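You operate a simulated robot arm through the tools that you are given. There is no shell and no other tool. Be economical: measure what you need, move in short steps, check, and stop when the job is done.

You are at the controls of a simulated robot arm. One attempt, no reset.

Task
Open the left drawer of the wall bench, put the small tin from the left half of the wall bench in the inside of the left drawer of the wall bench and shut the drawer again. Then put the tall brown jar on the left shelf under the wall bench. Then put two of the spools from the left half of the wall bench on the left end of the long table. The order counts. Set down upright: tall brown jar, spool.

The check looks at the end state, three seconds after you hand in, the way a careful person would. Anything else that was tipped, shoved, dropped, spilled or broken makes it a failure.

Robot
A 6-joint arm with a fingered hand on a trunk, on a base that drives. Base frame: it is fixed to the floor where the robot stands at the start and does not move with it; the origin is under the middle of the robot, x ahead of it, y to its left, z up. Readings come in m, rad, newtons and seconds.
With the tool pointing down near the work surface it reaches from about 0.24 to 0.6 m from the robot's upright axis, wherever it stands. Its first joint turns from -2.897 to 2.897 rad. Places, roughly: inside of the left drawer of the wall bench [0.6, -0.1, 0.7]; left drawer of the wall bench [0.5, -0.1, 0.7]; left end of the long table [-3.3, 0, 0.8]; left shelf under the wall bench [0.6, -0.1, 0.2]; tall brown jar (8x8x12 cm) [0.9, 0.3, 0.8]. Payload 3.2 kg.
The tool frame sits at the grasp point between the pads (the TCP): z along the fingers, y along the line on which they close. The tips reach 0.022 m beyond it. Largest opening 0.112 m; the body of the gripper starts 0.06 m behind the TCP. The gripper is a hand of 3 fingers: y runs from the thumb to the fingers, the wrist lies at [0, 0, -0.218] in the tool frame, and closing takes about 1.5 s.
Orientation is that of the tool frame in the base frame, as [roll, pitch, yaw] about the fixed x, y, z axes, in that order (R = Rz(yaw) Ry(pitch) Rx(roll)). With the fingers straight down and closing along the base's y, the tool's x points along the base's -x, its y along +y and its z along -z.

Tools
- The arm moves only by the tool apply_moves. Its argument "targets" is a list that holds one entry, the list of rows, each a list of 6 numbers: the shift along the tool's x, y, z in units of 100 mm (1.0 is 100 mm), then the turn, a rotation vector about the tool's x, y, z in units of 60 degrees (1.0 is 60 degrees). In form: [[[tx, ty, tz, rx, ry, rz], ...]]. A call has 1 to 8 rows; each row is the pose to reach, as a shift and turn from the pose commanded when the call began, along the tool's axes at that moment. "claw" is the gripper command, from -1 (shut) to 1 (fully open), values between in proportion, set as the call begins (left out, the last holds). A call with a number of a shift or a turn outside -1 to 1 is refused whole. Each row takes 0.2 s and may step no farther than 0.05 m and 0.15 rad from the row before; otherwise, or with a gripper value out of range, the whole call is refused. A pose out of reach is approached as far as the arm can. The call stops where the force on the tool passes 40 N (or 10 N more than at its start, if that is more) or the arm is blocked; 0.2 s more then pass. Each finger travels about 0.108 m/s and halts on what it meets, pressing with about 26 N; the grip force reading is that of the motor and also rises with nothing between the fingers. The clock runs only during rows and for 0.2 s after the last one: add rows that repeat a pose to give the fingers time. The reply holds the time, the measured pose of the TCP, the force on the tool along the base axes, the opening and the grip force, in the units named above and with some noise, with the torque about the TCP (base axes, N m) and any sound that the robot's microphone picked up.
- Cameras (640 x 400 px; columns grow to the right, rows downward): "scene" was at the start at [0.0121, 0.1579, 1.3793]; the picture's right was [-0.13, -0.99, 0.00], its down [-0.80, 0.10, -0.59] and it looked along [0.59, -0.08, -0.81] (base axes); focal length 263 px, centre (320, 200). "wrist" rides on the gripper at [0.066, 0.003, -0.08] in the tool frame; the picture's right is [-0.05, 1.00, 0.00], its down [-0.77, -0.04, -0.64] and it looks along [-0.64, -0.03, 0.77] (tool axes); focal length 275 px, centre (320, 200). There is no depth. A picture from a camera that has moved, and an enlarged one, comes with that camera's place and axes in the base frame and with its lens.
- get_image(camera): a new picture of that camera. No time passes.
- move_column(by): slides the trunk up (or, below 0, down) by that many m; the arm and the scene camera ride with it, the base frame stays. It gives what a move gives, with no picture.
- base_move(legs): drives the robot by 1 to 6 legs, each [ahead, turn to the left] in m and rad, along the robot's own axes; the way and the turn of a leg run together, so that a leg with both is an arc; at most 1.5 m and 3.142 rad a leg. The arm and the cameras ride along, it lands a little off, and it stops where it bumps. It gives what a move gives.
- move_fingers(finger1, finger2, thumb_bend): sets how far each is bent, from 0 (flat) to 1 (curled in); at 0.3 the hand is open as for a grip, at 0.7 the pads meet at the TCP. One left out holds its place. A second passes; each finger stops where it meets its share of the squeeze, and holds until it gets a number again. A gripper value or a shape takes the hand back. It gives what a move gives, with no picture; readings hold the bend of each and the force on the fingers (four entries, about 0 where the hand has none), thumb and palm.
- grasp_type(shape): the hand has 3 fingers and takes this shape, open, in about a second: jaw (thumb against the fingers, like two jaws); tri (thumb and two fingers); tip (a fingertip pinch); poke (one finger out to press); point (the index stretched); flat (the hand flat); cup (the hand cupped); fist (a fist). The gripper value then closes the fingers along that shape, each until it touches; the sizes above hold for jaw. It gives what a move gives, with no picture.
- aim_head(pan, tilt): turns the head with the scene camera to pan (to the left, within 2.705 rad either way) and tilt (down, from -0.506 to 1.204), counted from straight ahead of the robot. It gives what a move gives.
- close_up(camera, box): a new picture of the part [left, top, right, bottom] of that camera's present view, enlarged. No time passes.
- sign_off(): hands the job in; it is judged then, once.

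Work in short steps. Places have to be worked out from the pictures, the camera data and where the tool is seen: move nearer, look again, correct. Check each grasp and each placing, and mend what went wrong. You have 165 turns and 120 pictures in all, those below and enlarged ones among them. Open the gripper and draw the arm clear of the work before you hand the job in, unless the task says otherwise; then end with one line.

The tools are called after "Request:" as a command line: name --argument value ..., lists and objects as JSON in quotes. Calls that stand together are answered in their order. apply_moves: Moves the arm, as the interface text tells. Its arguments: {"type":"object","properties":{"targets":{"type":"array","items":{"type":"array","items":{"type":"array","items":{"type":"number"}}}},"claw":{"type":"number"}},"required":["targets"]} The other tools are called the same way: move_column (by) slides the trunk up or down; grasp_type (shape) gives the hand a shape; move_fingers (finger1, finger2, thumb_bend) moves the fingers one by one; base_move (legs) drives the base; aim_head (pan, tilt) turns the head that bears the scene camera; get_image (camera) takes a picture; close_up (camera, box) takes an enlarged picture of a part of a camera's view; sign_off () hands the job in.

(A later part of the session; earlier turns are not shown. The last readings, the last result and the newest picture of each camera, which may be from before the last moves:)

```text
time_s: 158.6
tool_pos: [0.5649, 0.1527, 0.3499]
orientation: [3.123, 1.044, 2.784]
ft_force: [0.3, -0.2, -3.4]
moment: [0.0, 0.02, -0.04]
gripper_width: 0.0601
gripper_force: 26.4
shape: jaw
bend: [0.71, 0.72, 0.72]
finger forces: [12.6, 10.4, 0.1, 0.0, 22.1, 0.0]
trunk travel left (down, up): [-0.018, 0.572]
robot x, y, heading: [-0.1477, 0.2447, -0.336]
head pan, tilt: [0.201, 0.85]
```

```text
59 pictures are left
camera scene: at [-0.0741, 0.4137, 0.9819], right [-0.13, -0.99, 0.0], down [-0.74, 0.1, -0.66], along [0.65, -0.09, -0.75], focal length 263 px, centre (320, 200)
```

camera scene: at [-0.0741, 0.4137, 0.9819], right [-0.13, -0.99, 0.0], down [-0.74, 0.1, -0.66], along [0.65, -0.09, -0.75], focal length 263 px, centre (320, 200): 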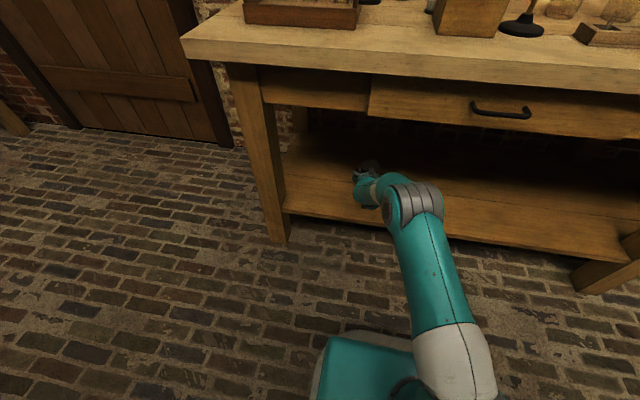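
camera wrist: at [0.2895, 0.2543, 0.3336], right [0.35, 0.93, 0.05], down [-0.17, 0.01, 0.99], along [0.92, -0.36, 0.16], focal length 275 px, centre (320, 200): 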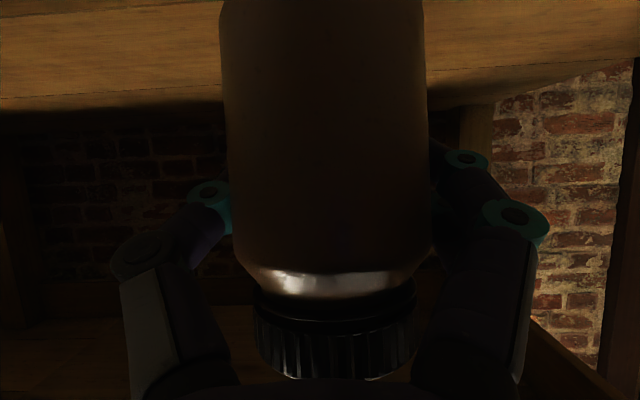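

Jar is over the shelf. Lower 4 cm, then in small steps to contact.

Request:
apply_moves --targets '[[[0.087, 0, 0.05, 0, 0, 0], [0.173, 0, 0.1, 0, 0, 0], [0.26, 0, 0.15, 0, 0, 0], [0.346, 0, 0.2, 0, 0, 0]]]'

Request:
apply_moves --targets '[[[0.05, 0, 0.03, 0, 0, 0], [0.1, 0, 0.06, 0, 0, 0], [0.15, 0, 0.09, 0, 0, 0], [0.2, 0, 0.12, 0, 0, 0], [0.25, 0, 0.145, 0, 0, 0], [0.3, 0, 0.174, 0, 0, 0], [0.35, 0, 0.2, 0, 0, 0], [0.4, 0, 0.23, 0, 0, 0]]]'

```text
time_s: 159.6
tool_pos: [0.564, 0.1531, 0.3102]
orientation: [3.124, 1.044, 2.782]
ft_force: [-0.3, 0.1, -4.2]
moment: [-0.02, -0.03, 0.03]
gripper_width: 0.06
gripper_force: 26.2
shape: jaw
bend: [0.71, 0.72, 0.72]
finger forces: [12.6, 10.3, 0.1, 0.1, 22.1, 0.0]
trunk travel left (down, up): [-0.018, 0.572]
robot x, y, heading: [-0.15, 0.2486, -0.336]
head pan, tilt: [0.201, 0.85]
```

```text
time_s: 160.5
tool_pos: [0.5679, 0.1516, 0.3014]
orientation: [3.107, 1.065, 2.765]
ft_force: [-6.3, 1.1, 20.4]
moment: [0.1, -0.06, 0.02]
gripper_width: 0.0594
gripper_force: 25.8
shape: jaw
bend: [0.72, 0.72, 0.73]
finger forces: [13.7, 12.7, 0.0, 0.0, 24.5, 0.0]
trunk travel left (down, up): [-0.018, 0.572]
robot x, y, heading: [-0.1473, 0.2498, -0.342]
head pan, tilt: [0.201, 0.85]
stopped in row 4: the force on the tool passed its limit at 42 N (the readings are from after the stop); the commanded pose is now the measured one
```

Contact with the shelf at TCP z≈0.30. Ease up 3 mm, then open slowly.

Request:
apply_moves --targets '[[[-0.02, 0, -0.01, 0, -0.01, 0], [-0.02, 0, -0.01, 0, -0.01, 0]]]'

Request:
apply_moves --targets '[[[0, 0, 0, 0, 0, 0], [0, 0, 0, 0, 0, 0], [0, 0, 0, 0, 0, 0], [0, 0, 0, 0, 0, 0], [0, 0, 0, 0, 0, 0]]]' --claw 1

Request:
get_image --camera "wrist"

```text
time_s: 161.1
tool_pos: [0.5672, 0.1504, 0.3014]
orientation: [3.111, 1.073, 2.771]
ft_force: [2.2, 0.4, 19.1]
moment: [0.09, -0.09, 0.0]
gripper_width: 0.0596
gripper_force: 26.2
shape: jaw
bend: [0.72, 0.72, 0.73]
finger forces: [14.2, 15.2, 0.0, 0.1, 25.7, 0.0]
trunk travel left (down, up): [-0.018, 0.572]
robot x, y, heading: [-0.1465, 0.2469, -0.343]
head pan, tilt: [0.201, 0.85]
```

```text
time_s: 162.3
tool_pos: [0.5677, 0.1518, 0.299]
orientation: [3.113, 1.067, 2.771]
ft_force: [0.5, 0.2, -0.2]
moment: [-0.01, -0.02, 0.02]
gripper_width: 0.1119
gripper_force: 0.1
shape: jaw
bend: [0.3, 0.3, 0.3]
finger forces: [0.0, 0.1, 0.1, 0.0, 0.0, 0.1]
trunk travel left (down, up): [-0.018, 0.572]
robot x, y, heading: [-0.1491, 0.2488, -0.335]
head pan, tilt: [0.201, 0.85]
```

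```text
58 pictures are left
camera wrist: at [0.4722, 0.1904, 0.28], right [0.36, 0.93, 0.05], down [-0.19, 0.02, 0.98], along [0.91, -0.36, 0.18], focal length 275 px, centre (320, 200)
```

wrist: 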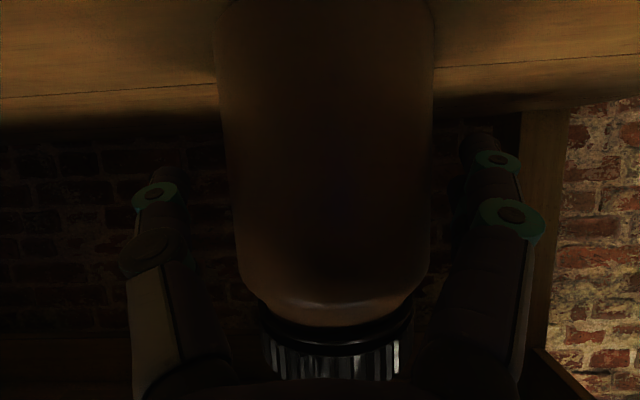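

Released. Withdraw along the tool axis, then drive back and inspect.

Request:
apply_moves --targets '[[[0, 0, -0.25, 0, 0, 0], [0, 0, -0.5, 0, 0, 0], [0, 0, -0.75, 0, 0, 0], [0, 0, -1.0, 0, 0, 0]]]'

Request:
base_move --legs '[[-0.35, 0]]'

Request:
get_image --camera "scene"

Request:
get_image --camera "wrist"

```text
time_s: 163.3
tool_pos: [0.4862, 0.1803, 0.3483]
orientation: [3.113, 1.067, 2.77]
ft_force: [-0.5, 0.1, -0.4]
moment: [-0.05, 0.01, -0.01]
gripper_width: 0.1118
gripper_force: 0.1
shape: jaw
bend: [0.3, 0.3, 0.3]
finger forces: [0.0, 0.0, 0.0, 0.0, 0.0, 0.0]
trunk travel left (down, up): [-0.018, 0.572]
robot x, y, heading: [-0.1494, 0.24, -0.335]
head pan, tilt: [0.201, 0.85]
```

```text
time_s: 165.6
tool_pos: [0.1571, 0.2946, 0.3465]
orientation: [3.114, 1.069, 2.772]
ft_force: [-0.2, 0.8, -0.5]
moment: [0.04, 0.0, -0.02]
gripper_width: 0.1119
gripper_force: 0.0
shape: jaw
bend: [0.3, 0.3, 0.3]
finger forces: [0.0, 0.0, 0.0, 0.0, 0.1, 0.1]
trunk travel left (down, up): [-0.018, 0.572]
robot x, y, heading: [-0.4797, 0.3637, -0.339]
head pan, tilt: [0.201, 0.85]
```

```text
57 pictures are left
camera scene: at [-0.4027, 0.5286, 0.9819], right [-0.14, -0.99, 0.0], down [-0.74, 0.1, -0.66], along [0.65, -0.09, -0.75], focal length 263 px, centre (320, 200)
```

scene: 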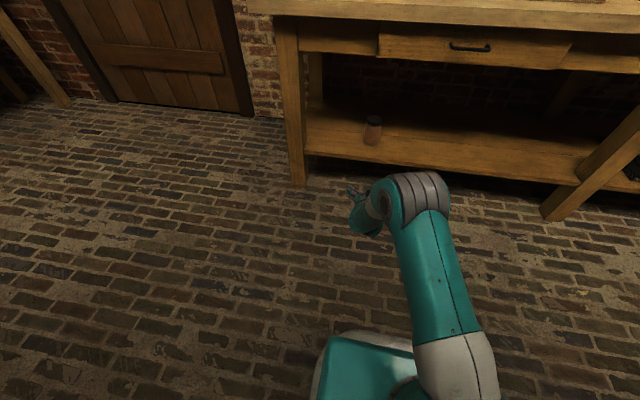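

```text
56 pictures are left
camera wrist: at [0.0608, 0.3337, 0.3288], right [0.36, 0.93, 0.05], down [-0.19, 0.02, 0.98], along [0.91, -0.36, 0.18], focal length 275 px, centre (320, 200)
```

wrist: 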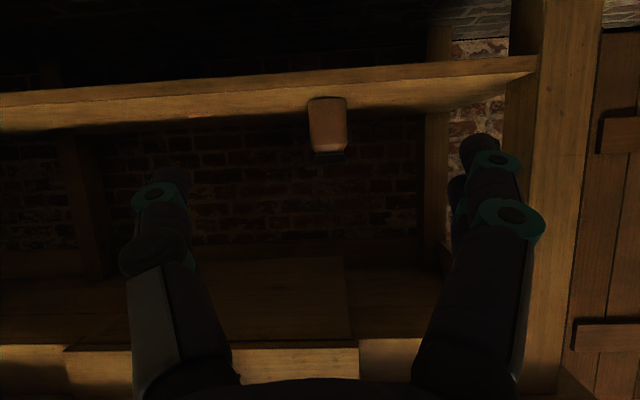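

Jar stands upright on the left shelf. Now raise the trunk and bring the tool back to straight down and close in for the spools.

Request:
move_column --by 0.4

Request:
move_column --by 0.15

Request:
apply_moves --targets '[[[0.06, 0, -0.11, 0, 0.124, 0], [0.12, 0, -0.22, 0, 0.248, 0], [0.18, 0, -0.33, 0, 0.371, 0], [0.24, 0, -0.44, 0, 0.495, 0], [0.3, 0, -0.55, 0, 0.619, 0], [0.36, 0, -0.66, 0, 0.743, 0], [0.42, 0, -0.77, 0, 0.866, 0], [0.48, 0, -0.88, 0, 0.99, 0]]]'

Request:
apply_moves --targets '[[[0.35, 0, -0.1, 0.0267, 0.029, 0], [0.7, 0, -0.2, 0.0267, 0.029, 0], [1.0, 0, -0.3, 0.0267, 0.029, 0]]]'

```text
time_s: 169.4
tool_pos: [0.1574, 0.2947, 0.7467]
orientation: [3.115, 1.069, 2.77]
ft_force: [0.8, 0.7, 0.6]
moment: [-0.01, 0.02, 0.02]
gripper_width: 0.112
gripper_force: 0.1
shape: jaw
bend: [0.3, 0.3, 0.3]
finger forces: [0.1, 0.0, 0.0, 0.0, 0.1, 0.1]
trunk travel left (down, up): [-0.418, 0.172]
robot x, y, heading: [-0.4763, 0.3614, -0.335]
head pan, tilt: [0.201, 0.85]
```

```text
time_s: 171.1
tool_pos: [0.1563, 0.2953, 0.8977]
orientation: [3.114, 1.068, 2.772]
ft_force: [-0.1, 0.2, -0.3]
moment: [0.01, 0.0, -0.01]
gripper_width: 0.1118
gripper_force: 0.1
shape: jaw
bend: [0.3, 0.3, 0.3]
finger forces: [0.1, 0.0, 0.0, 0.0, 0.0, 0.0]
trunk travel left (down, up): [-0.568, 0.022]
robot x, y, heading: [-0.4781, 0.3586, -0.341]
head pan, tilt: [0.201, 0.85]
```

```text
time_s: 172.9
tool_pos: [0.0632, 0.3291, 0.8968]
orientation: [3.129, 0.029, 2.794]
ft_force: [0.3, 0.4, 0.1]
moment: [0.01, -0.03, 0.0]
gripper_width: 0.1121
gripper_force: 0.1
shape: jaw
bend: [0.3, 0.3, 0.3]
finger forces: [0.0, 0.0, 0.1, 0.0, 0.0, 0.0]
out of reach, approached as far as the arm can: row 4, 5
trunk travel left (down, up): [-0.568, 0.022]
robot x, y, heading: [-0.4796, 0.3572, -0.333]
head pan, tilt: [0.201, 0.85]
```

```text
time_s: 173.7
tool_pos: [-0.0335, 0.3637, 0.9243]
orientation: [-3.128, 0.0, 2.795]
ft_force: [0.3, -0.5, 0.2]
moment: [0.03, 0.0, -0.02]
gripper_width: 0.1119
gripper_force: 0.0
shape: jaw
bend: [0.3, 0.3, 0.3]
finger forces: [0.1, 0.0, 0.0, 0.1, 0.0, 0.0]
trunk travel left (down, up): [-0.568, 0.022]
robot x, y, heading: [-0.4793, 0.3658, -0.342]
head pan, tilt: [0.201, 0.85]
```

Draw in another 0.13 m and up 0.1 m, then drive to the left end again.

Request:
apply_moves --targets '[[[0.3, 0, -0.3, 0, 0, 0], [0.6, 0, -0.6, 0, 0, 0], [0.95, 0, -0.9, 0, 0, 0]]]'

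Request:
apply_moves --targets '[[[0.3, 0, 0, 0, 0, 0]]]'

Request:
base_move --legs '[[0, 1.575], [0.93, 0], [0, -1.571], [1.12, 0], [0, -1.571]]'

Request:
get_image --camera "wrist"

```text
time_s: 174.5
tool_pos: [-0.1225, 0.3966, 1.0155]
orientation: [-3.129, 0.0, 2.796]
ft_force: [-0.8, -0.2, 0.1]
moment: [-0.01, 0.0, 0.01]
gripper_width: 0.1117
gripper_force: 0.1
shape: jaw
bend: [0.3, 0.3, 0.3]
finger forces: [0.1, 0.0, 0.0, 0.1, 0.1, 0.0]
trunk travel left (down, up): [-0.568, 0.022]
robot x, y, heading: [-0.479, 0.3643, -0.339]
head pan, tilt: [0.201, 0.85]
```

```text
time_s: 174.9
tool_pos: [-0.1502, 0.4056, 1.0162]
orientation: [-3.127, 0.002, 2.795]
ft_force: [1.0, 0.1, -1.0]
moment: [0.02, 0.03, 0.02]
gripper_width: 0.1122
gripper_force: 0.0
shape: jaw
bend: [0.3, 0.3, 0.3]
finger forces: [0.0, 0.1, 0.0, 0.0, 0.1, 0.0]
trunk travel left (down, up): [-0.568, 0.022]
robot x, y, heading: [-0.4787, 0.3637, -0.34]
head pan, tilt: [0.201, 0.85]
```

```text
time_s: 196.6
tool_pos: [0.9184, 0.5468, 1.0156]
orientation: [-3.127, 0.001, 1.222]
ft_force: [0.4, -0.2, 0.1]
moment: [0.01, 0.0, 0.0]
gripper_width: 0.1118
gripper_force: 0.1
shape: jaw
bend: [0.3, 0.3, 0.3]
finger forces: [0.0, 0.0, 0.0, 0.0, 0.0, 0.0]
trunk travel left (down, up): [-0.568, 0.022]
robot x, y, heading: [0.8748, 0.8787, -1.913]
head pan, tilt: [0.201, 0.85]
```

```text
55 pictures are left
camera wrist: at [0.9443, 0.6087, 1.0961], right [0.92, -0.39, -0.01], down [-0.29, -0.71, 0.64], along [-0.26, -0.58, -0.77], focal length 275 px, centre (320, 200)
```

wrist: 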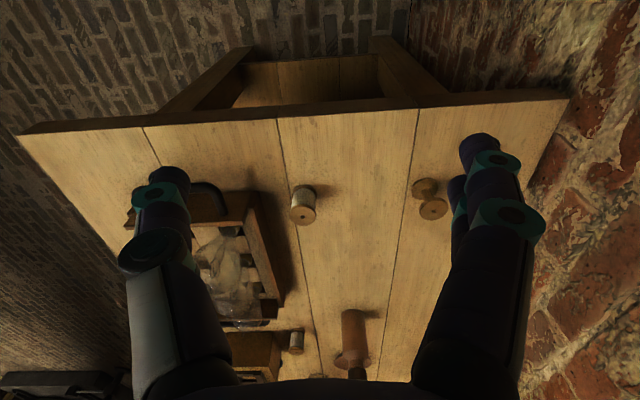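

Spools: wooden at about (0.982, 0.348), white at about (0.828, 0.402). Go above the wooden one first.

Request:
apply_moves --targets '[[[-0.3, 0.25, 0, 0, 0, 0], [-0.6, 0.5, 0, 0, 0, 0], [-0.85, 0.75, 0, 0, 0, 0], [-0.85, 0.95, 0, 0, 0, 0]]]'

Request:
apply_moves --targets '[[[-0.4, 0.15, 0.1, 0, 0, 0], [-0.8, 0.33, 0.5, 0, 0, 0]]]'

Request:
get_image --camera "wrist"

```text
time_s: 197.6
tool_pos: [0.9772, 0.4337, 1.0136]
orientation: [-3.127, 0.001, 1.219]
ft_force: [-0.3, 0.7, -0.6]
moment: [-0.05, 0.0, 0.03]
gripper_width: 0.1121
gripper_force: 0.0
shape: jaw
bend: [0.3, 0.3, 0.3]
finger forces: [0.0, 0.0, 0.0, 0.0, 0.0, 0.0]
trunk travel left (down, up): [-0.568, 0.022]
robot x, y, heading: [0.8735, 0.8728, -1.913]
head pan, tilt: [0.201, 0.85]
```

```text
refused: row 2 steps farther than a row can; nothing moved
```

```text
54 pictures are left
camera wrist: at [1.0047, 0.4959, 1.0944], right [0.92, -0.39, -0.01], down [-0.29, -0.72, 0.64], along [-0.26, -0.58, -0.77], focal length 275 px, centre (320, 200)
```

wrist: 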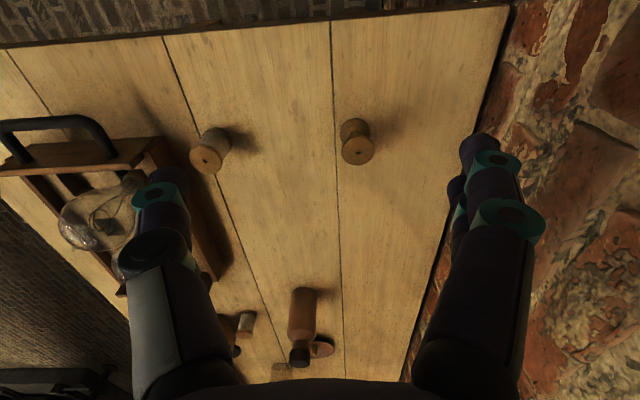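

Confirms (0.982, 0.350). Move over it and down 9 cm.

Request:
apply_moves --targets '[[[-0.3, 0.15, 0.1, 0, 0, 0], [-0.6, 0.3, 0.3, 0, 0, 0], [-0.77, 0.335, 0.6, 0, 0, 0], [-0.77, 0.335, 0.95, 0, 0, 0]]]'

Request:
get_image --camera "wrist"

```text
time_s: 198.6
tool_pos: [0.983, 0.3525, 0.9171]
orientation: [-3.128, 0.001, 1.221]
ft_force: [-0.1, 0.6, 0.0]
moment: [-0.03, 0.02, -0.06]
gripper_width: 0.1119
gripper_force: 0.1
shape: jaw
bend: [0.3, 0.3, 0.3]
finger forces: [0.0, 0.0, 0.0, 0.1, 0.0, 0.0]
trunk travel left (down, up): [-0.568, 0.022]
robot x, y, heading: [0.8794, 0.8754, -1.911]
head pan, tilt: [0.201, 0.85]
```

```text
53 pictures are left
camera wrist: at [1.0089, 0.4134, 0.9982], right [0.92, -0.39, -0.01], down [-0.29, -0.72, 0.64], along [-0.26, -0.58, -0.77], focal length 275 px, centre (320, 200)
```

wrist: 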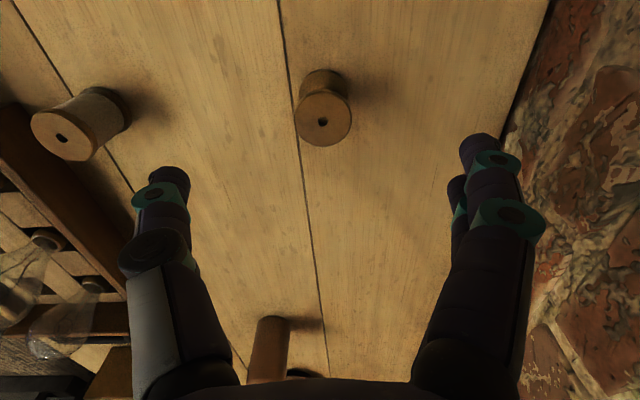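

Well centred. Descend to TCP z≈0.824 and close.

Request:
apply_moves --targets '[[[0.02, -0.01, 0.4, 0, 0, 0], [0.02, -0.01, 0.7, 0, 0, 0], [0.02, -0.01, 0.93, 0, 0, 0]]]'

Request:
apply_moves --targets '[[[0, 0, 0, 0, 0, 0], [0, 0, 0, 0, 0, 0], [0, 0, 0, 0, 0, 0], [0, 0, 0, 0, 0, 0], [0, 0, 0, 0, 0, 0], [0, 0, 0, 0, 0, 0]]]' --claw -1

Request:
get_image --camera "wrist"

```text
time_s: 199.4
tool_pos: [0.9809, 0.3539, 0.8258]
orientation: [-3.127, 0.001, 1.221]
ft_force: [-0.5, -0.5, 0.6]
moment: [0.01, -0.02, 0.01]
gripper_width: 0.1119
gripper_force: 0.0
shape: jaw
bend: [0.3, 0.3, 0.3]
finger forces: [0.0, 0.0, 0.1, 0.0, 0.0, 0.0]
trunk travel left (down, up): [-0.568, 0.022]
robot x, y, heading: [0.8765, 0.8708, -1.907]
head pan, tilt: [0.201, 0.85]
```

```text
time_s: 200.8
tool_pos: [0.9812, 0.3543, 0.8252]
orientation: [-3.129, 0.0, 1.222]
ft_force: [0.1, -0.1, -0.7]
moment: [0.03, -0.02, -0.02]
gripper_width: 0.0253
gripper_force: 26.7
shape: jaw
bend: [0.73, 0.73, 0.7]
finger forces: [11.5, 12.1, 0.0, 0.0, 23.2, 0.1]
trunk travel left (down, up): [-0.568, 0.022]
robot x, y, heading: [0.8734, 0.8768, -1.909]
head pan, tilt: [0.201, 0.85]
```

```text
52 pictures are left
camera wrist: at [1.0071, 0.4156, 0.9059], right [0.92, -0.39, -0.01], down [-0.29, -0.71, 0.64], along [-0.26, -0.58, -0.77], focal length 275 px, centre (320, 200)
```

wrist: 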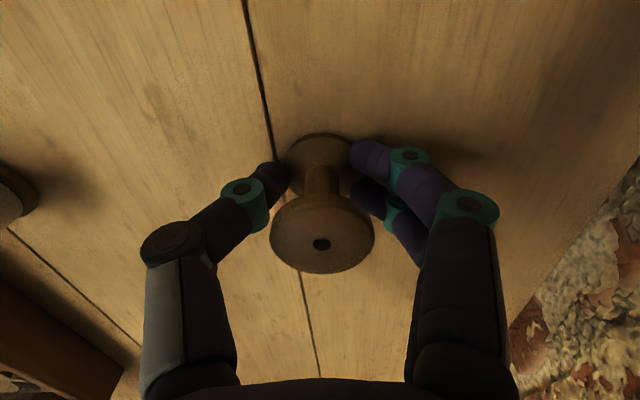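

Held at its lower flange. Lift and draw the arm in.

Request:
apply_moves --targets '[[[0, 0, -0.2, 0, 0, 0], [0, 0, -0.5, 0, 0, 0], [0, 0, -1.0, 0, 0, 0], [0.3, -0.2, -1.0, 0, 0, 0], [0.6, -0.4, -1.0, 0, 0, 0], [1.0, -0.6, -1.0, 0, 0, 0]]]'

Request:
apply_moves --targets '[[[0.2, -0.2, -0.4, 0, 0, 0], [0.5, -0.4, -0.7, 0, 0, 0], [0.6, -0.6, -1.0, 0, 0, 0]]]'

Request:
get_image --camera "wrist"

```text
time_s: 202.2
tool_pos: [0.9592, 0.4699, 0.9278]
orientation: [-3.127, 0.001, 1.223]
ft_force: [0.2, 0.6, 0.5]
moment: [-0.02, -0.01, 0.04]
gripper_width: 0.0255
gripper_force: 26.3
shape: jaw
bend: [0.73, 0.73, 0.7]
finger forces: [11.8, 12.3, 0.0, 0.0, 23.4, 0.0]
trunk travel left (down, up): [-0.568, 0.022]
robot x, y, heading: [0.877, 0.8762, -1.914]
head pan, tilt: [0.201, 0.85]
```

```text
time_s: 203.0
tool_pos: [0.9246, 0.5455, 1.0277]
orientation: [-3.127, -0.001, 1.222]
ft_force: [0.0, -0.3, -0.6]
moment: [-0.01, 0.0, 0.0]
gripper_width: 0.0252
gripper_force: 25.9
shape: jaw
bend: [0.73, 0.73, 0.7]
finger forces: [12.0, 12.3, 0.0, 0.1, 23.4, 0.1]
trunk travel left (down, up): [-0.568, 0.022]
robot x, y, heading: [0.8746, 0.8745, -1.912]
head pan, tilt: [0.201, 0.85]
```

```text
51 pictures are left
camera wrist: at [0.951, 0.6073, 1.1085], right [0.92, -0.39, -0.01], down [-0.29, -0.71, 0.64], along [-0.26, -0.58, -0.77], focal length 275 px, centre (320, 200)
```

wrist: 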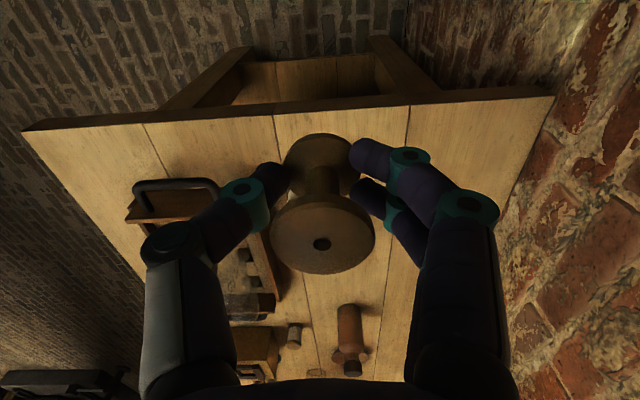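

Spool held firmly. Back off, turn toward the long table behind, drive part way and look.

Request:
base_move --legs '[[-0.27, 0], [0, -0.986], [1.5, 0]]'

Request:
aim_head --pan 0.25 --tilt 0.4

Request:
get_image --camera "scene"

```text
time_s: 214.5
tool_pos: [-0.7457, 0.5547, 1.0264]
orientation: [-3.127, 0.001, 0.228]
ft_force: [-1.7, -0.1, 0.3]
moment: [0.01, 0.0, 0.03]
gripper_width: 0.0255
gripper_force: 26.7
shape: jaw
bend: [0.73, 0.73, 0.7]
finger forces: [11.9, 12.3, 0.0, 0.1, 23.2, 0.1]
trunk travel left (down, up): [-0.568, 0.022]
robot x, y, heading: [-0.4967, 0.776, -2.906]
head pan, tilt: [0.201, 0.85]
```

```text
time_s: 215.4
tool_pos: [-0.7457, 0.554, 1.0277]
orientation: [-3.128, 0.001, 0.23]
ft_force: [0.2, -0.3, -0.5]
moment: [0.01, -0.02, -0.03]
gripper_width: 0.0256
gripper_force: 25.8
shape: jaw
bend: [0.73, 0.73, 0.7]
finger forces: [12.0, 12.3, 0.1, 0.1, 23.2, 0.0]
trunk travel left (down, up): [-0.568, 0.022]
robot x, y, heading: [-0.4957, 0.7777, -2.906]
head pan, tilt: [0.25, 0.4]
```

```text
50 pictures are left
camera scene: at [-0.4814, 0.5876, 1.5709], right [-0.47, 0.88, 0.0], down [0.34, 0.18, -0.92], along [-0.81, -0.43, -0.39], focal length 263 px, centre (320, 200)
```

scene: 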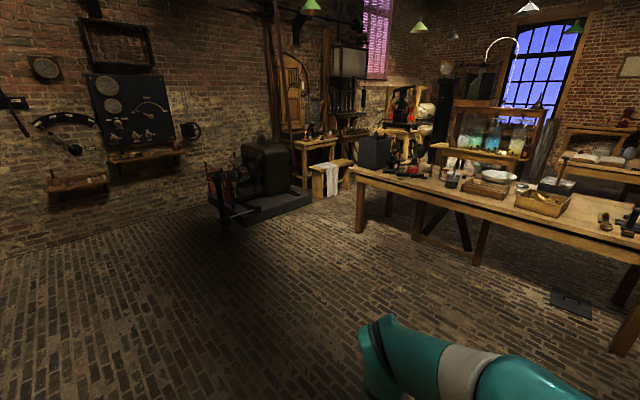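

The long table is ahead; enlarge its left end to find free space.

Request:
close_up --camera "scene" --box '[330, 110, 490, 210]'

```text
4.00 times, centred on (410, 160) of scene
camera zoom: at [-0.4814, 0.5876, 1.5709], right [-0.47, 0.88, 0.0], down [0.34, 0.18, -0.92], along [-0.81, -0.43, -0.39], focal length 1053 px, centre (-40, 360)
```

zoom: 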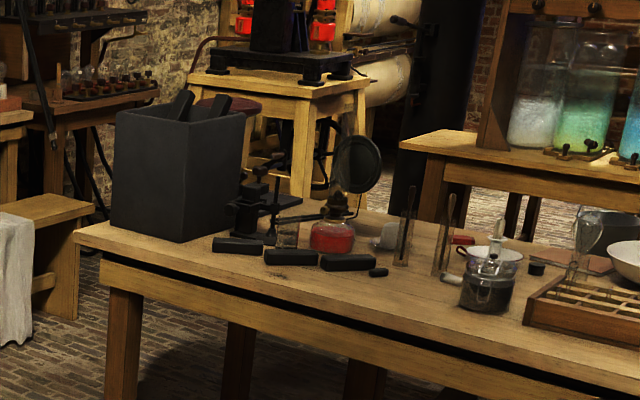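

Free strip along the front at the left end. Drive up to face the table there.

Request:
base_move --legs '[[0, 0.229], [1.5, 0], [0.55, 0], [0, -0.833]]'

Request:
aim_head --pan 0.3 --tilt 0.75

Request:
get_image --camera "scene"

Request:
get_image --camera "wrist"

```text
time_s: 228.7
tool_pos: [-2.6618, -0.2061, 1.0269]
orientation: [-3.128, -0.001, -0.367]
ft_force: [0.2, 0.0, -0.2]
moment: [0.02, 0.03, 0.01]
gripper_width: 0.0253
gripper_force: 26.3
shape: jaw
bend: [0.73, 0.73, 0.7]
finger forces: [11.9, 12.3, 0.1, 0.0, 23.1, 0.0]
trunk travel left (down, up): [-0.568, 0.022]
robot x, y, heading: [-2.3314, -0.1614, 2.782]
head pan, tilt: [0.25, 0.4]
```

```text
time_s: 229.5
tool_pos: [-2.6632, -0.2058, 1.0276]
orientation: [-3.127, 0.0, -0.365]
ft_force: [0.5, 0.1, 0.0]
moment: [-0.01, 0.01, -0.03]
gripper_width: 0.025
gripper_force: 26.1
shape: jaw
bend: [0.73, 0.73, 0.7]
finger forces: [12.0, 12.3, 0.1, 0.0, 23.2, 0.1]
trunk travel left (down, up): [-0.568, 0.022]
robot x, y, heading: [-2.3297, -0.1595, 2.783]
head pan, tilt: [0.3, 0.75]
```

```text
48 pictures are left
camera scene: at [-2.4158, -0.3322, 1.54], right [0.06, 1.0, 0.0], down [0.68, -0.04, -0.73], along [-0.73, 0.04, -0.68], focal length 263 px, centre (320, 200)
```

scene: 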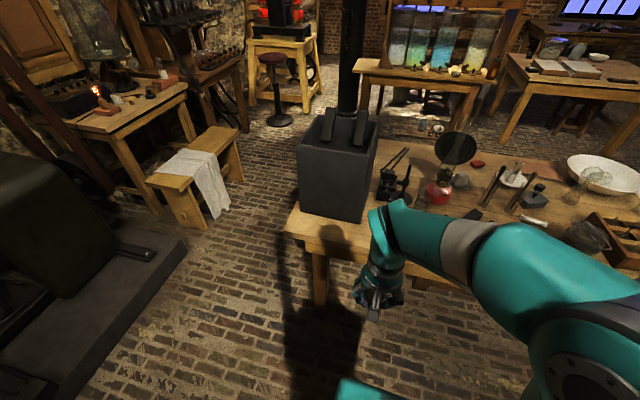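

```text
47 pictures are left
camera wrist: at [-2.6022, -0.233, 1.1081], right [-0.4, -0.92, -0.01], down [-0.71, 0.3, 0.64], along [-0.58, 0.27, -0.77], focal length 275 px, centre (320, 200)
```

wrist: 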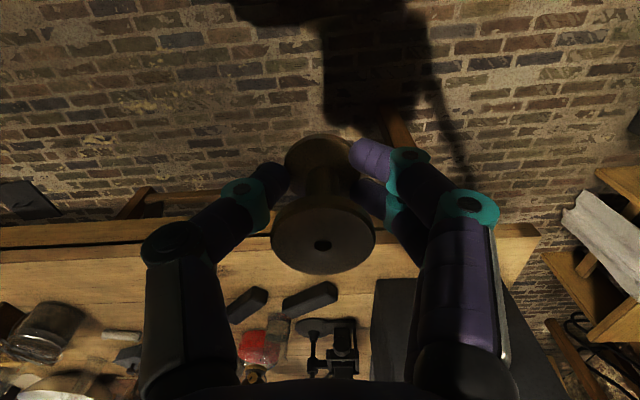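

I see a clear strip in front of the dark blocks. Target for this spool ≈(-2.952, -0.027). Drive 0.2 m closer and look again.

Request:
base_move --legs '[[0.2, 0]]'

Request:
get_image --camera "wrist"

Request:
get_image --camera "scene"

```text
time_s: 231.1
tool_pos: [-2.8495, -0.1355, 1.0267]
orientation: [-3.128, 0.0, -0.37]
ft_force: [-0.4, -0.5, -0.3]
moment: [-0.01, 0.01, 0.01]
gripper_width: 0.0252
gripper_force: 26.5
shape: jaw
bend: [0.73, 0.73, 0.7]
finger forces: [11.8, 12.3, 0.0, 0.0, 23.2, 0.1]
trunk travel left (down, up): [-0.568, 0.022]
robot x, y, heading: [-2.5182, -0.0906, 2.779]
head pan, tilt: [0.3, 0.75]
```

```text
46 pictures are left
camera wrist: at [-2.7904, -0.1621, 1.1079], right [-0.4, -0.91, -0.01], down [-0.71, 0.3, 0.64], along [-0.58, 0.27, -0.77], focal length 275 px, centre (320, 200)
```

wrist: 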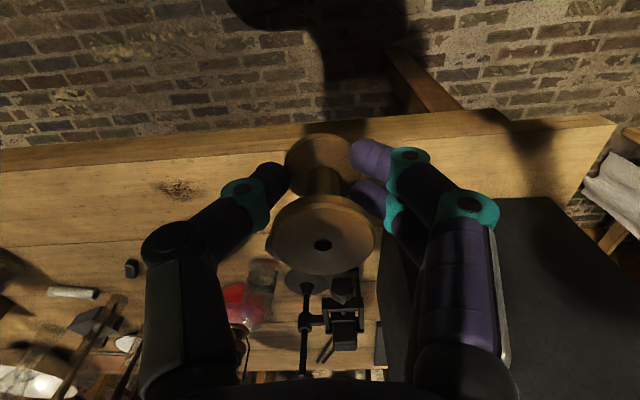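

```text
45 pictures are left
camera scene: at [-2.6045, -0.2615, 1.5399], right [0.06, 1.0, 0.0], down [0.68, -0.04, -0.73], along [-0.73, 0.04, -0.68], focal length 263 px, centre (320, 200)
```

scene: 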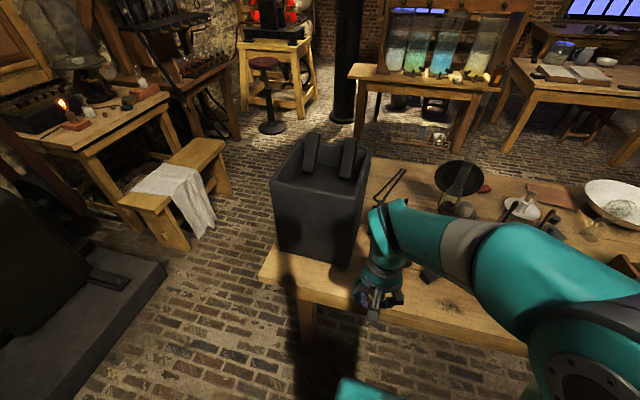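

Check the table edge and block positions in an enlargement before placing.

Request:
close_up --camera "wrist" --box '[60, 90, 420, 315]'

Request:
close_up --camera "scene" --box '[250, 140, 570, 340]'

```text
1.78 times, centred on (240, 202) of wrist
camera zoom: at [-2.7904, -0.1621, 1.1079], right [-0.4, -0.91, -0.01], down [-0.71, 0.3, 0.64], along [-0.58, 0.27, -0.77], focal length 489 px, centre (462, 196)
```

zoom: 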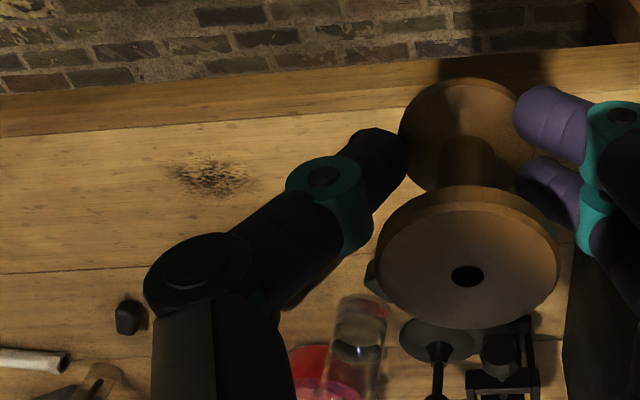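

```text
2.00 times, centred on (410, 240) of scene
camera zoom: at [-2.6045, -0.2615, 1.5399], right [0.06, 1.0, 0.0], down [0.68, -0.04, -0.73], along [-0.73, 0.04, -0.68], focal length 526 px, centre (140, 120)
```

zoom: 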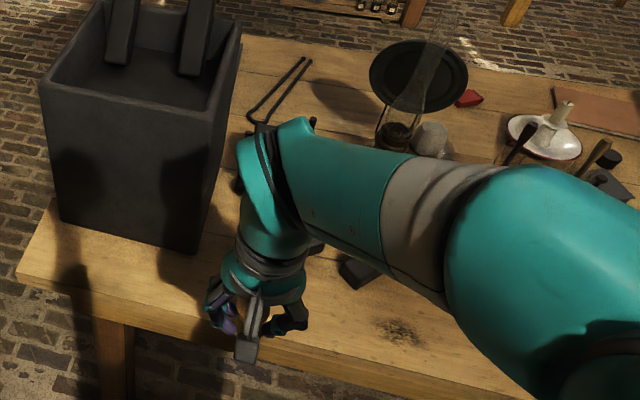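

Edge line and obstacles computed: place at ≈(-3.007, -0.066), 7 cm inside the front edge, between the big box and the dark blocks. Move there and lower partway.

Request:
apply_moves --targets '[[[-0.45, 0, 0, 0, 0, 0], [-0.9, -0.04, 0, 0, 0, 0], [-0.9, -0.04, 0.3, 0, 0, 0]]]'

Request:
apply_moves --targets '[[[-0.4, -0.02, 0, 0, 0, 0], [-0.83, -0.04, 0, 0, 0, 0], [-0.83, -0.04, 0.4, 0, 0, 0], [-0.83, -0.04, 0.85, 0, 0, 0]]]'

Request:
get_image --camera "wrist"

Request:
close_up --camera "scene" --box '[250, 120, 490, 270]'

```text
time_s: 231.9
tool_pos: [-2.9325, -0.0994, 0.9965]
orientation: [-3.128, 0.004, -0.368]
ft_force: [-0.4, 0.2, -0.4]
moment: [0.02, -0.02, 0.02]
gripper_width: 0.0254
gripper_force: 26.2
shape: jaw
bend: [0.73, 0.73, 0.7]
finger forces: [12.0, 12.5, 0.1, 0.0, 23.1, 0.1]
trunk travel left (down, up): [-0.568, 0.022]
robot x, y, heading: [-2.5158, -0.0915, 2.78]
head pan, tilt: [0.3, 0.75]
```

```text
time_s: 232.9
tool_pos: [-3.0086, -0.0634, 0.911]
orientation: [-3.127, 0.001, -0.368]
ft_force: [0.5, 0.2, -1.1]
moment: [0.02, 0.0, -0.01]
gripper_width: 0.0251
gripper_force: 26.0
shape: jaw
bend: [0.73, 0.73, 0.7]
finger forces: [12.1, 12.3, 0.1, 0.0, 23.2, 0.0]
trunk travel left (down, up): [-0.568, 0.022]
robot x, y, heading: [-2.5145, -0.0907, 2.781]
head pan, tilt: [0.3, 0.75]
```

```text
42 pictures are left
camera wrist: at [-2.9486, -0.0902, 0.9923], right [-0.4, -0.91, -0.01], down [-0.71, 0.3, 0.64], along [-0.58, 0.27, -0.77], focal length 275 px, centre (320, 200)
```

wrist: 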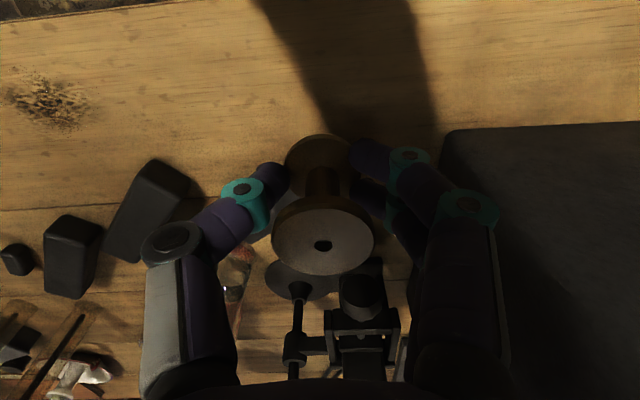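

```text
2.67 times, centred on (370, 195) of scene
camera zoom: at [-2.6041, -0.2619, 1.5399], right [0.06, 1.0, 0.0], down [0.68, -0.04, -0.73], along [-0.73, 0.04, -0.68], focal length 702 px, centre (187, 213)
```

zoom: 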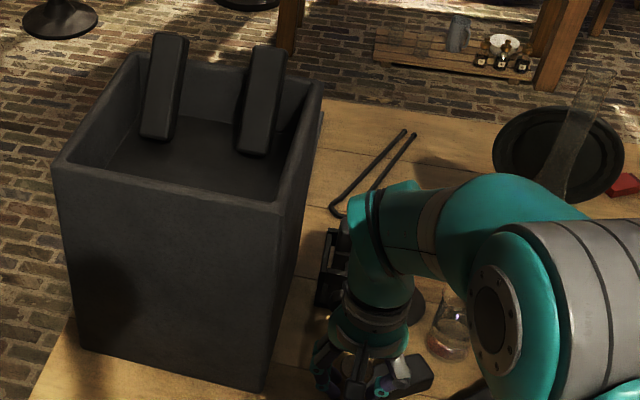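

The point below is clear tabletop. Lower to contact.

Request:
apply_moves --targets '[[[0, 0, 0.25, 0, 0, 0], [0, 0, 0.5, 0, 0, 0], [0, 0, 0.6, 0, 0, 0]]]'

Request:
apply_moves --targets '[[[0, 0, 0.05, 0, 0, 0], [0, 0, 0.1, 0, 0, 0], [0, 0, 0.15, 0, 0, 0], [0, 0, 0.2, 0, 0, 0], [0, 0, 0.25, 0, 0, 0], [0, 0, 0.3, 0, 0, 0], [0, 0, 0.35, 0, 0, 0]]]'

```text
time_s: 233.7
tool_pos: [-3.0057, -0.0637, 0.8518]
orientation: [-3.126, 0.0, -0.368]
ft_force: [0.3, 0.0, -0.5]
moment: [0.02, 0.01, 0.02]
gripper_width: 0.0251
gripper_force: 26.4
shape: jaw
bend: [0.73, 0.73, 0.7]
finger forces: [12.2, 12.6, 0.0, 0.0, 23.1, 0.0]
trunk travel left (down, up): [-0.568, 0.022]
robot x, y, heading: [-2.5179, -0.0926, 2.776]
head pan, tilt: [0.3, 0.75]
```

```text
time_s: 235.3
tool_pos: [-3.0083, -0.063, 0.8174]
orientation: [-3.128, 0.001, -0.369]
ft_force: [-0.1, 0.1, 0.2]
moment: [-0.01, 0.01, 0.0]
gripper_width: 0.0249
gripper_force: 26.1
shape: jaw
bend: [0.73, 0.73, 0.7]
finger forces: [12.2, 12.5, 0.0, 0.1, 23.1, 0.0]
trunk travel left (down, up): [-0.568, 0.022]
robot x, y, heading: [-2.517, -0.0912, 2.784]
head pan, tilt: [0.3, 0.75]
```

No contact yet; continue in small steps.

Request:
apply_moves --targets '[[[0, 0, 0.05, 0, 0, 0], [0, 0, 0.1, 0, 0, 0], [0, 0, 0.15, 0, 0, 0], [0, 0, 0.2, 0, 0, 0], [0, 0, 0.25, 0, 0, 0], [0, 0, 0.3, 0, 0, 0], [0, 0, 0.35, 0, 0, 0], [0, 0, 0.4, 0, 0, 0]]]'

Request:
get_image --camera "wrist"

```text
time_s: 236.4
tool_pos: [-3.0079, -0.0627, 0.8017]
orientation: [-3.133, 0.012, -0.368]
ft_force: [5.7, 0.0, 25.9]
moment: [-0.03, -0.09, -0.02]
gripper_width: 0.0284
gripper_force: 26.1
shape: jaw
bend: [0.75, 0.75, 0.71]
finger forces: [17.4, 14.6, 0.0, 0.0, 30.3, 0.0]
trunk travel left (down, up): [-0.568, 0.022]
robot x, y, heading: [-2.5166, -0.09, 2.784]
head pan, tilt: [0.3, 0.75]
stopped in row 5: the force on the tool passed its limit at 46 N (the readings are from after the stop); the commanded pose is now the measured one
```

```text
40 pictures are left
camera wrist: at [-2.9472, -0.0899, 0.8818], right [-0.4, -0.92, -0.01], down [-0.7, 0.3, 0.65], along [-0.59, 0.27, -0.76], focal length 275 px, centre (320, 200)
```

wrist: 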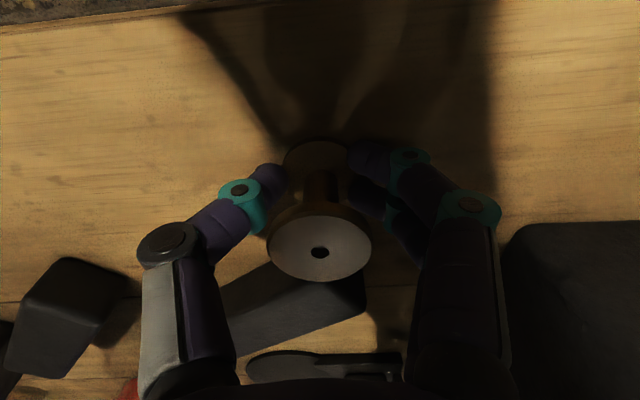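

Contact: spool rests on the table. Ease up 2 mm, open part way, then lift straight up.

Request:
apply_moves --targets '[[[0, 0, -0.02, 0, 0.01, 0], [0, 0, -0.02, 0, 0.01, 0]]]'

Request:
apply_moves --targets '[[[0, 0, 0, 0, 0, 0], [0, 0, 0, 0, 0, 0], [0, 0, 0, 0, 0, 0], [0, 0, 0, 0, 0, 0]]]' --claw 0.1

Request:
get_image --camera "wrist"

```text
time_s: 237.0
tool_pos: [-3.0086, -0.0636, 0.8012]
orientation: [-3.133, 0.0, -0.368]
ft_force: [0.3, 0.1, 19.0]
moment: [-0.03, 0.08, 0.0]
gripper_width: 0.0283
gripper_force: 26.1
shape: jaw
bend: [0.75, 0.75, 0.71]
finger forces: [14.3, 15.5, 0.0, 0.0, 27.8, 0.1]
trunk travel left (down, up): [-0.568, 0.022]
robot x, y, heading: [-2.5192, -0.0875, 2.782]
head pan, tilt: [0.3, 0.75]
```

```text
time_s: 238.0
tool_pos: [-3.0094, -0.0621, 0.801]
orientation: [-3.131, -0.001, -0.369]
ft_force: [2.0, 5.2, 13.9]
moment: [-0.25, 0.12, -0.03]
gripper_width: 0.0542
gripper_force: 0.0
shape: jaw
bend: [0.76, 0.76, 0.7]
finger forces: [7.1, 7.3, 0.0, 0.0, 0.0, 0.1]
trunk travel left (down, up): [-0.568, 0.022]
robot x, y, heading: [-2.5176, -0.0894, 2.778]
head pan, tilt: [0.3, 0.75]
```

```text
39 pictures are left
camera wrist: at [-2.9484, -0.0886, 0.8827], right [-0.4, -0.91, -0.01], down [-0.71, 0.31, 0.63], along [-0.58, 0.26, -0.77], focal length 275 px, centre (320, 200)
```

wrist: 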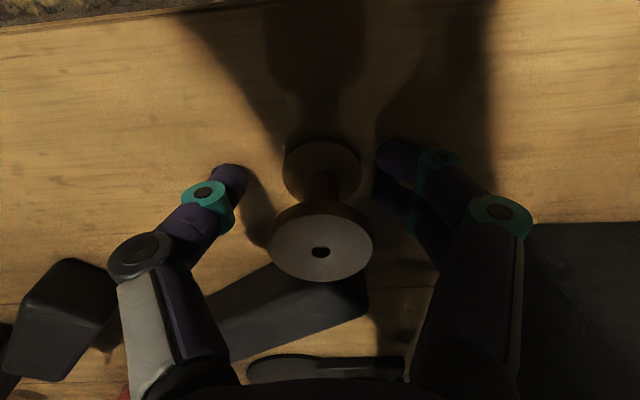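

Spool stands free. Lift 6 mm, open slightly more, then rise.

Request:
apply_moves --targets '[[[0, 0, -0.06, 0, 0, 0], [0, 0, -0.06, 0, 0, 0], [0, 0, -0.1, 0, 0, 0], [0, 0, -0.3, 0, 0, 0], [0, 0, -0.6, 0, 0, 0], [0, 0, -1.0, 0, 0, 0]]]' --claw 0.25

Request:
get_image --camera "wrist"

```text
time_s: 239.4
tool_pos: [-3.0085, -0.0646, 0.9005]
orientation: [-3.129, -0.004, -0.368]
ft_force: [1.0, 0.8, 0.1]
moment: [0.01, 0.01, -0.02]
gripper_width: 0.0695
gripper_force: 0.0
shape: jaw
bend: [0.71, 0.71, 0.69]
finger forces: [0.0, 0.1, 0.0, 0.0, 0.0, 0.0]
trunk travel left (down, up): [-0.568, 0.022]
robot x, y, heading: [-2.5207, -0.0901, 2.781]
head pan, tilt: [0.3, 0.75]
```

```text
38 pictures are left
camera wrist: at [-2.95, -0.0909, 0.9814], right [-0.4, -0.92, -0.01], down [-0.71, 0.3, 0.63], along [-0.58, 0.26, -0.77], focal length 275 px, centre (320, 200)
```

wrist: 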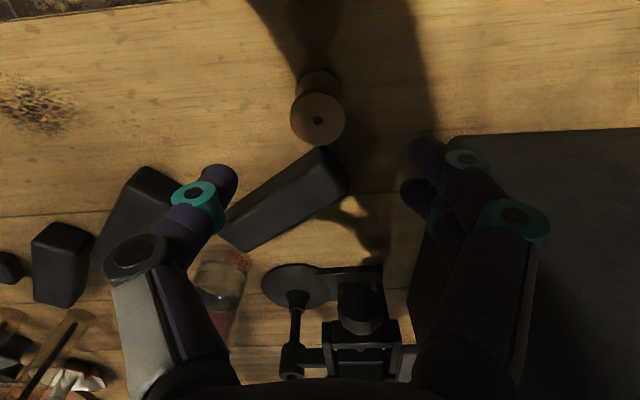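

First spool stands upright on the left end of the long table. Retract the arm and reverse the same path back to the bench.

Request:
apply_moves --targets '[[[0.1, 0, -0.4, 0, 0, 0], [0.4, 0, -0.7, 0, 0, 0], [0.7, 0, -1.0, 0, 0, 0], [1.0, 0, -1.0, 0, 0, 0]]]'

Request:
apply_moves --targets '[[[0.4, 0, -0.1, 0, 0, 0], [0.7, 0, -0.2, 0, 0, 0]]]'

Request:
base_move --legs '[[-0.2, 0], [0, 0.833], [-1.5, 0], [-0.55, 0], [0, -0.229]]'

Request:
base_move --legs '[[-1.5, 0]]'

```text
time_s: 240.4
tool_pos: [-2.9166, -0.1017, 1.0019]
orientation: [-3.129, -0.004, -0.368]
ft_force: [-1.1, -0.3, 0.5]
moment: [0.04, 0.02, 0.0]
gripper_width: 0.0699
gripper_force: 0.1
shape: jaw
bend: [0.71, 0.71, 0.69]
finger forces: [0.1, 0.1, 0.1, 0.1, 0.0, 0.0]
trunk travel left (down, up): [-0.568, 0.022]
robot x, y, heading: [-2.5171, -0.094, 2.785]
head pan, tilt: [0.3, 0.75]
```

```text
time_s: 241.0
tool_pos: [-2.8517, -0.1266, 1.0202]
orientation: [-3.13, -0.004, -0.368]
ft_force: [1.2, -0.3, -0.1]
moment: [-0.02, 0.01, 0.02]
gripper_width: 0.0693
gripper_force: 0.0
shape: jaw
bend: [0.71, 0.71, 0.69]
finger forces: [0.0, 0.0, 0.0, 0.0, 0.0, 0.1]
trunk travel left (down, up): [-0.568, 0.022]
robot x, y, heading: [-2.52, -0.0922, 2.781]
head pan, tilt: [0.3, 0.75]
```

```text
time_s: 255.3
tool_pos: [-0.7835, 0.5591, 1.0205]
orientation: [-3.13, -0.003, 0.252]
ft_force: [-0.2, -0.2, -0.6]
moment: [0.02, -0.01, -0.04]
gripper_width: 0.0692
gripper_force: 0.2
shape: jaw
bend: [0.71, 0.71, 0.69]
finger forces: [0.0, 0.0, 0.1, 0.0, 0.1, 0.1]
trunk travel left (down, up): [-0.568, 0.022]
robot x, y, heading: [-0.5338, 0.7841, -2.88]
head pan, tilt: [0.3, 0.75]
```

```text
time_s: 262.7
tool_pos: [0.6679, 0.9507, 1.021]
orientation: [-3.129, -0.004, 0.256]
ft_force: [0.4, -0.7, -0.1]
moment: [0.02, 0.0, 0.0]
gripper_width: 0.0697
gripper_force: 0.0
shape: jaw
bend: [0.71, 0.71, 0.69]
finger forces: [0.0, 0.0, 0.0, 0.0, 0.0, 0.0]
trunk travel left (down, up): [-0.568, 0.022]
robot x, y, heading: [0.9148, 1.1731, -2.877]
head pan, tilt: [0.3, 0.75]
```

Turn to face along the bench and drive in.

Request:
base_move --legs '[[0, 0.971], [0.29, 0]]'

Request:
apply_moves --targets '[[[0, 0, 0, 0, 0, 0], [0, 0, 0, 0, 0, 0]]]' --claw 0.4

Request:
get_image --camera "wrist"

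```text
time_s: 267.2
tool_pos: [0.8671, 0.566, 1.0211]
orientation: [-3.13, -0.004, 1.226]
ft_force: [-0.5, 0.0, 0.8]
moment: [0.05, 0.01, 0.0]
gripper_width: 0.0699
gripper_force: 0.0
shape: jaw
bend: [0.71, 0.71, 0.69]
finger forces: [0.1, 0.1, 0.0, 0.1, 0.0, 0.0]
trunk travel left (down, up): [-0.568, 0.022]
robot x, y, heading: [0.8226, 0.8964, -1.906]
head pan, tilt: [0.3, 0.75]
```

```text
time_s: 267.8
tool_pos: [0.8663, 0.568, 1.0208]
orientation: [-3.128, -0.001, 1.228]
ft_force: [-0.2, 0.0, 0.4]
moment: [0.0, -0.02, -0.01]
gripper_width: 0.0781
gripper_force: 0.1
shape: jaw
bend: [0.67, 0.67, 0.64]
finger forces: [0.0, 0.0, 0.0, 0.0, 0.0, 0.0]
trunk travel left (down, up): [-0.568, 0.022]
robot x, y, heading: [0.828, 0.9013, -1.904]
head pan, tilt: [0.3, 0.75]
```

```text
37 pictures are left
camera wrist: at [0.8928, 0.6288, 1.1019], right [0.92, -0.38, -0.01], down [-0.29, -0.72, 0.63], along [-0.25, -0.58, -0.77], focal length 275 px, centre (320, 200)
```

wrist: 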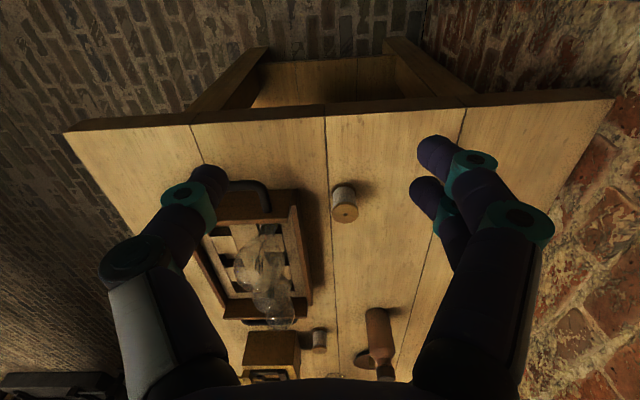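

White spool at ≈(0.829, 0.399). The tray wall is ~4.5 cm from it, so I'll use a narrower opening. Move above it.

Request:
apply_moves --targets '[[[-0.45, 0.05, 0, 0, 0, 0], [-0.9, 0.12, 0, 0, 0, 0]]]' --claw 0.05

Request:
apply_moves --targets '[[[-0.4, 0.05, 0.2, 0, 0, 0], [-0.8, 0.1, 0.4, 0, 0, 0], [-0.8, 0.1, 0.8, 0, 0, 0]]]'

Request:
get_image --camera "wrist"

```text
time_s: 268.4
tool_pos: [0.8483, 0.4782, 1.0201]
orientation: [-3.128, -0.004, 1.224]
ft_force: [0.6, -0.2, 1.3]
moment: [-0.01, 0.01, 0.01]
gripper_width: 0.0594
gripper_force: 0.1
shape: jaw
bend: [0.72, 0.72, 0.7]
finger forces: [0.1, 0.0, 0.0, 0.0, 0.1, 0.0]
trunk travel left (down, up): [-0.568, 0.022]
robot x, y, heading: [0.8239, 0.9012, -1.905]
head pan, tilt: [0.3, 0.75]
```

```text
time_s: 269.2
tool_pos: [0.831, 0.3981, 0.9393]
orientation: [-3.129, -0.001, 1.227]
ft_force: [0.7, 0.1, 0.7]
moment: [0.0, -0.03, 0.02]
gripper_width: 0.0595
gripper_force: 0.0
shape: jaw
bend: [0.72, 0.72, 0.7]
finger forces: [0.1, 0.1, 0.1, 0.0, 0.0, 0.1]
trunk travel left (down, up): [-0.568, 0.022]
robot x, y, heading: [0.8235, 0.9008, -1.904]
head pan, tilt: [0.3, 0.75]
```

```text
36 pictures are left
camera wrist: at [0.8555, 0.461, 1.0206], right [0.92, -0.38, -0.01], down [-0.29, -0.72, 0.63], along [-0.25, -0.58, -0.77], focal length 275 px, centre (320, 200)
```

wrist: 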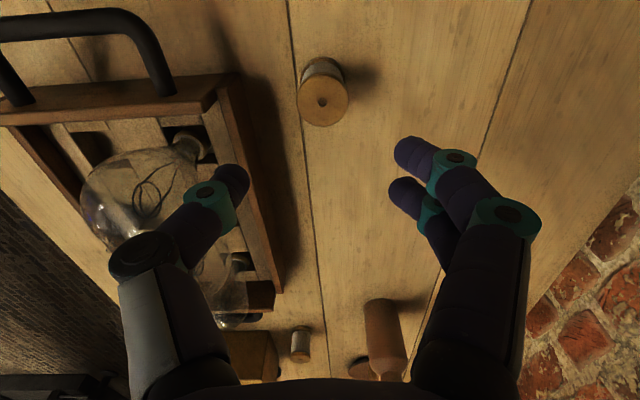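

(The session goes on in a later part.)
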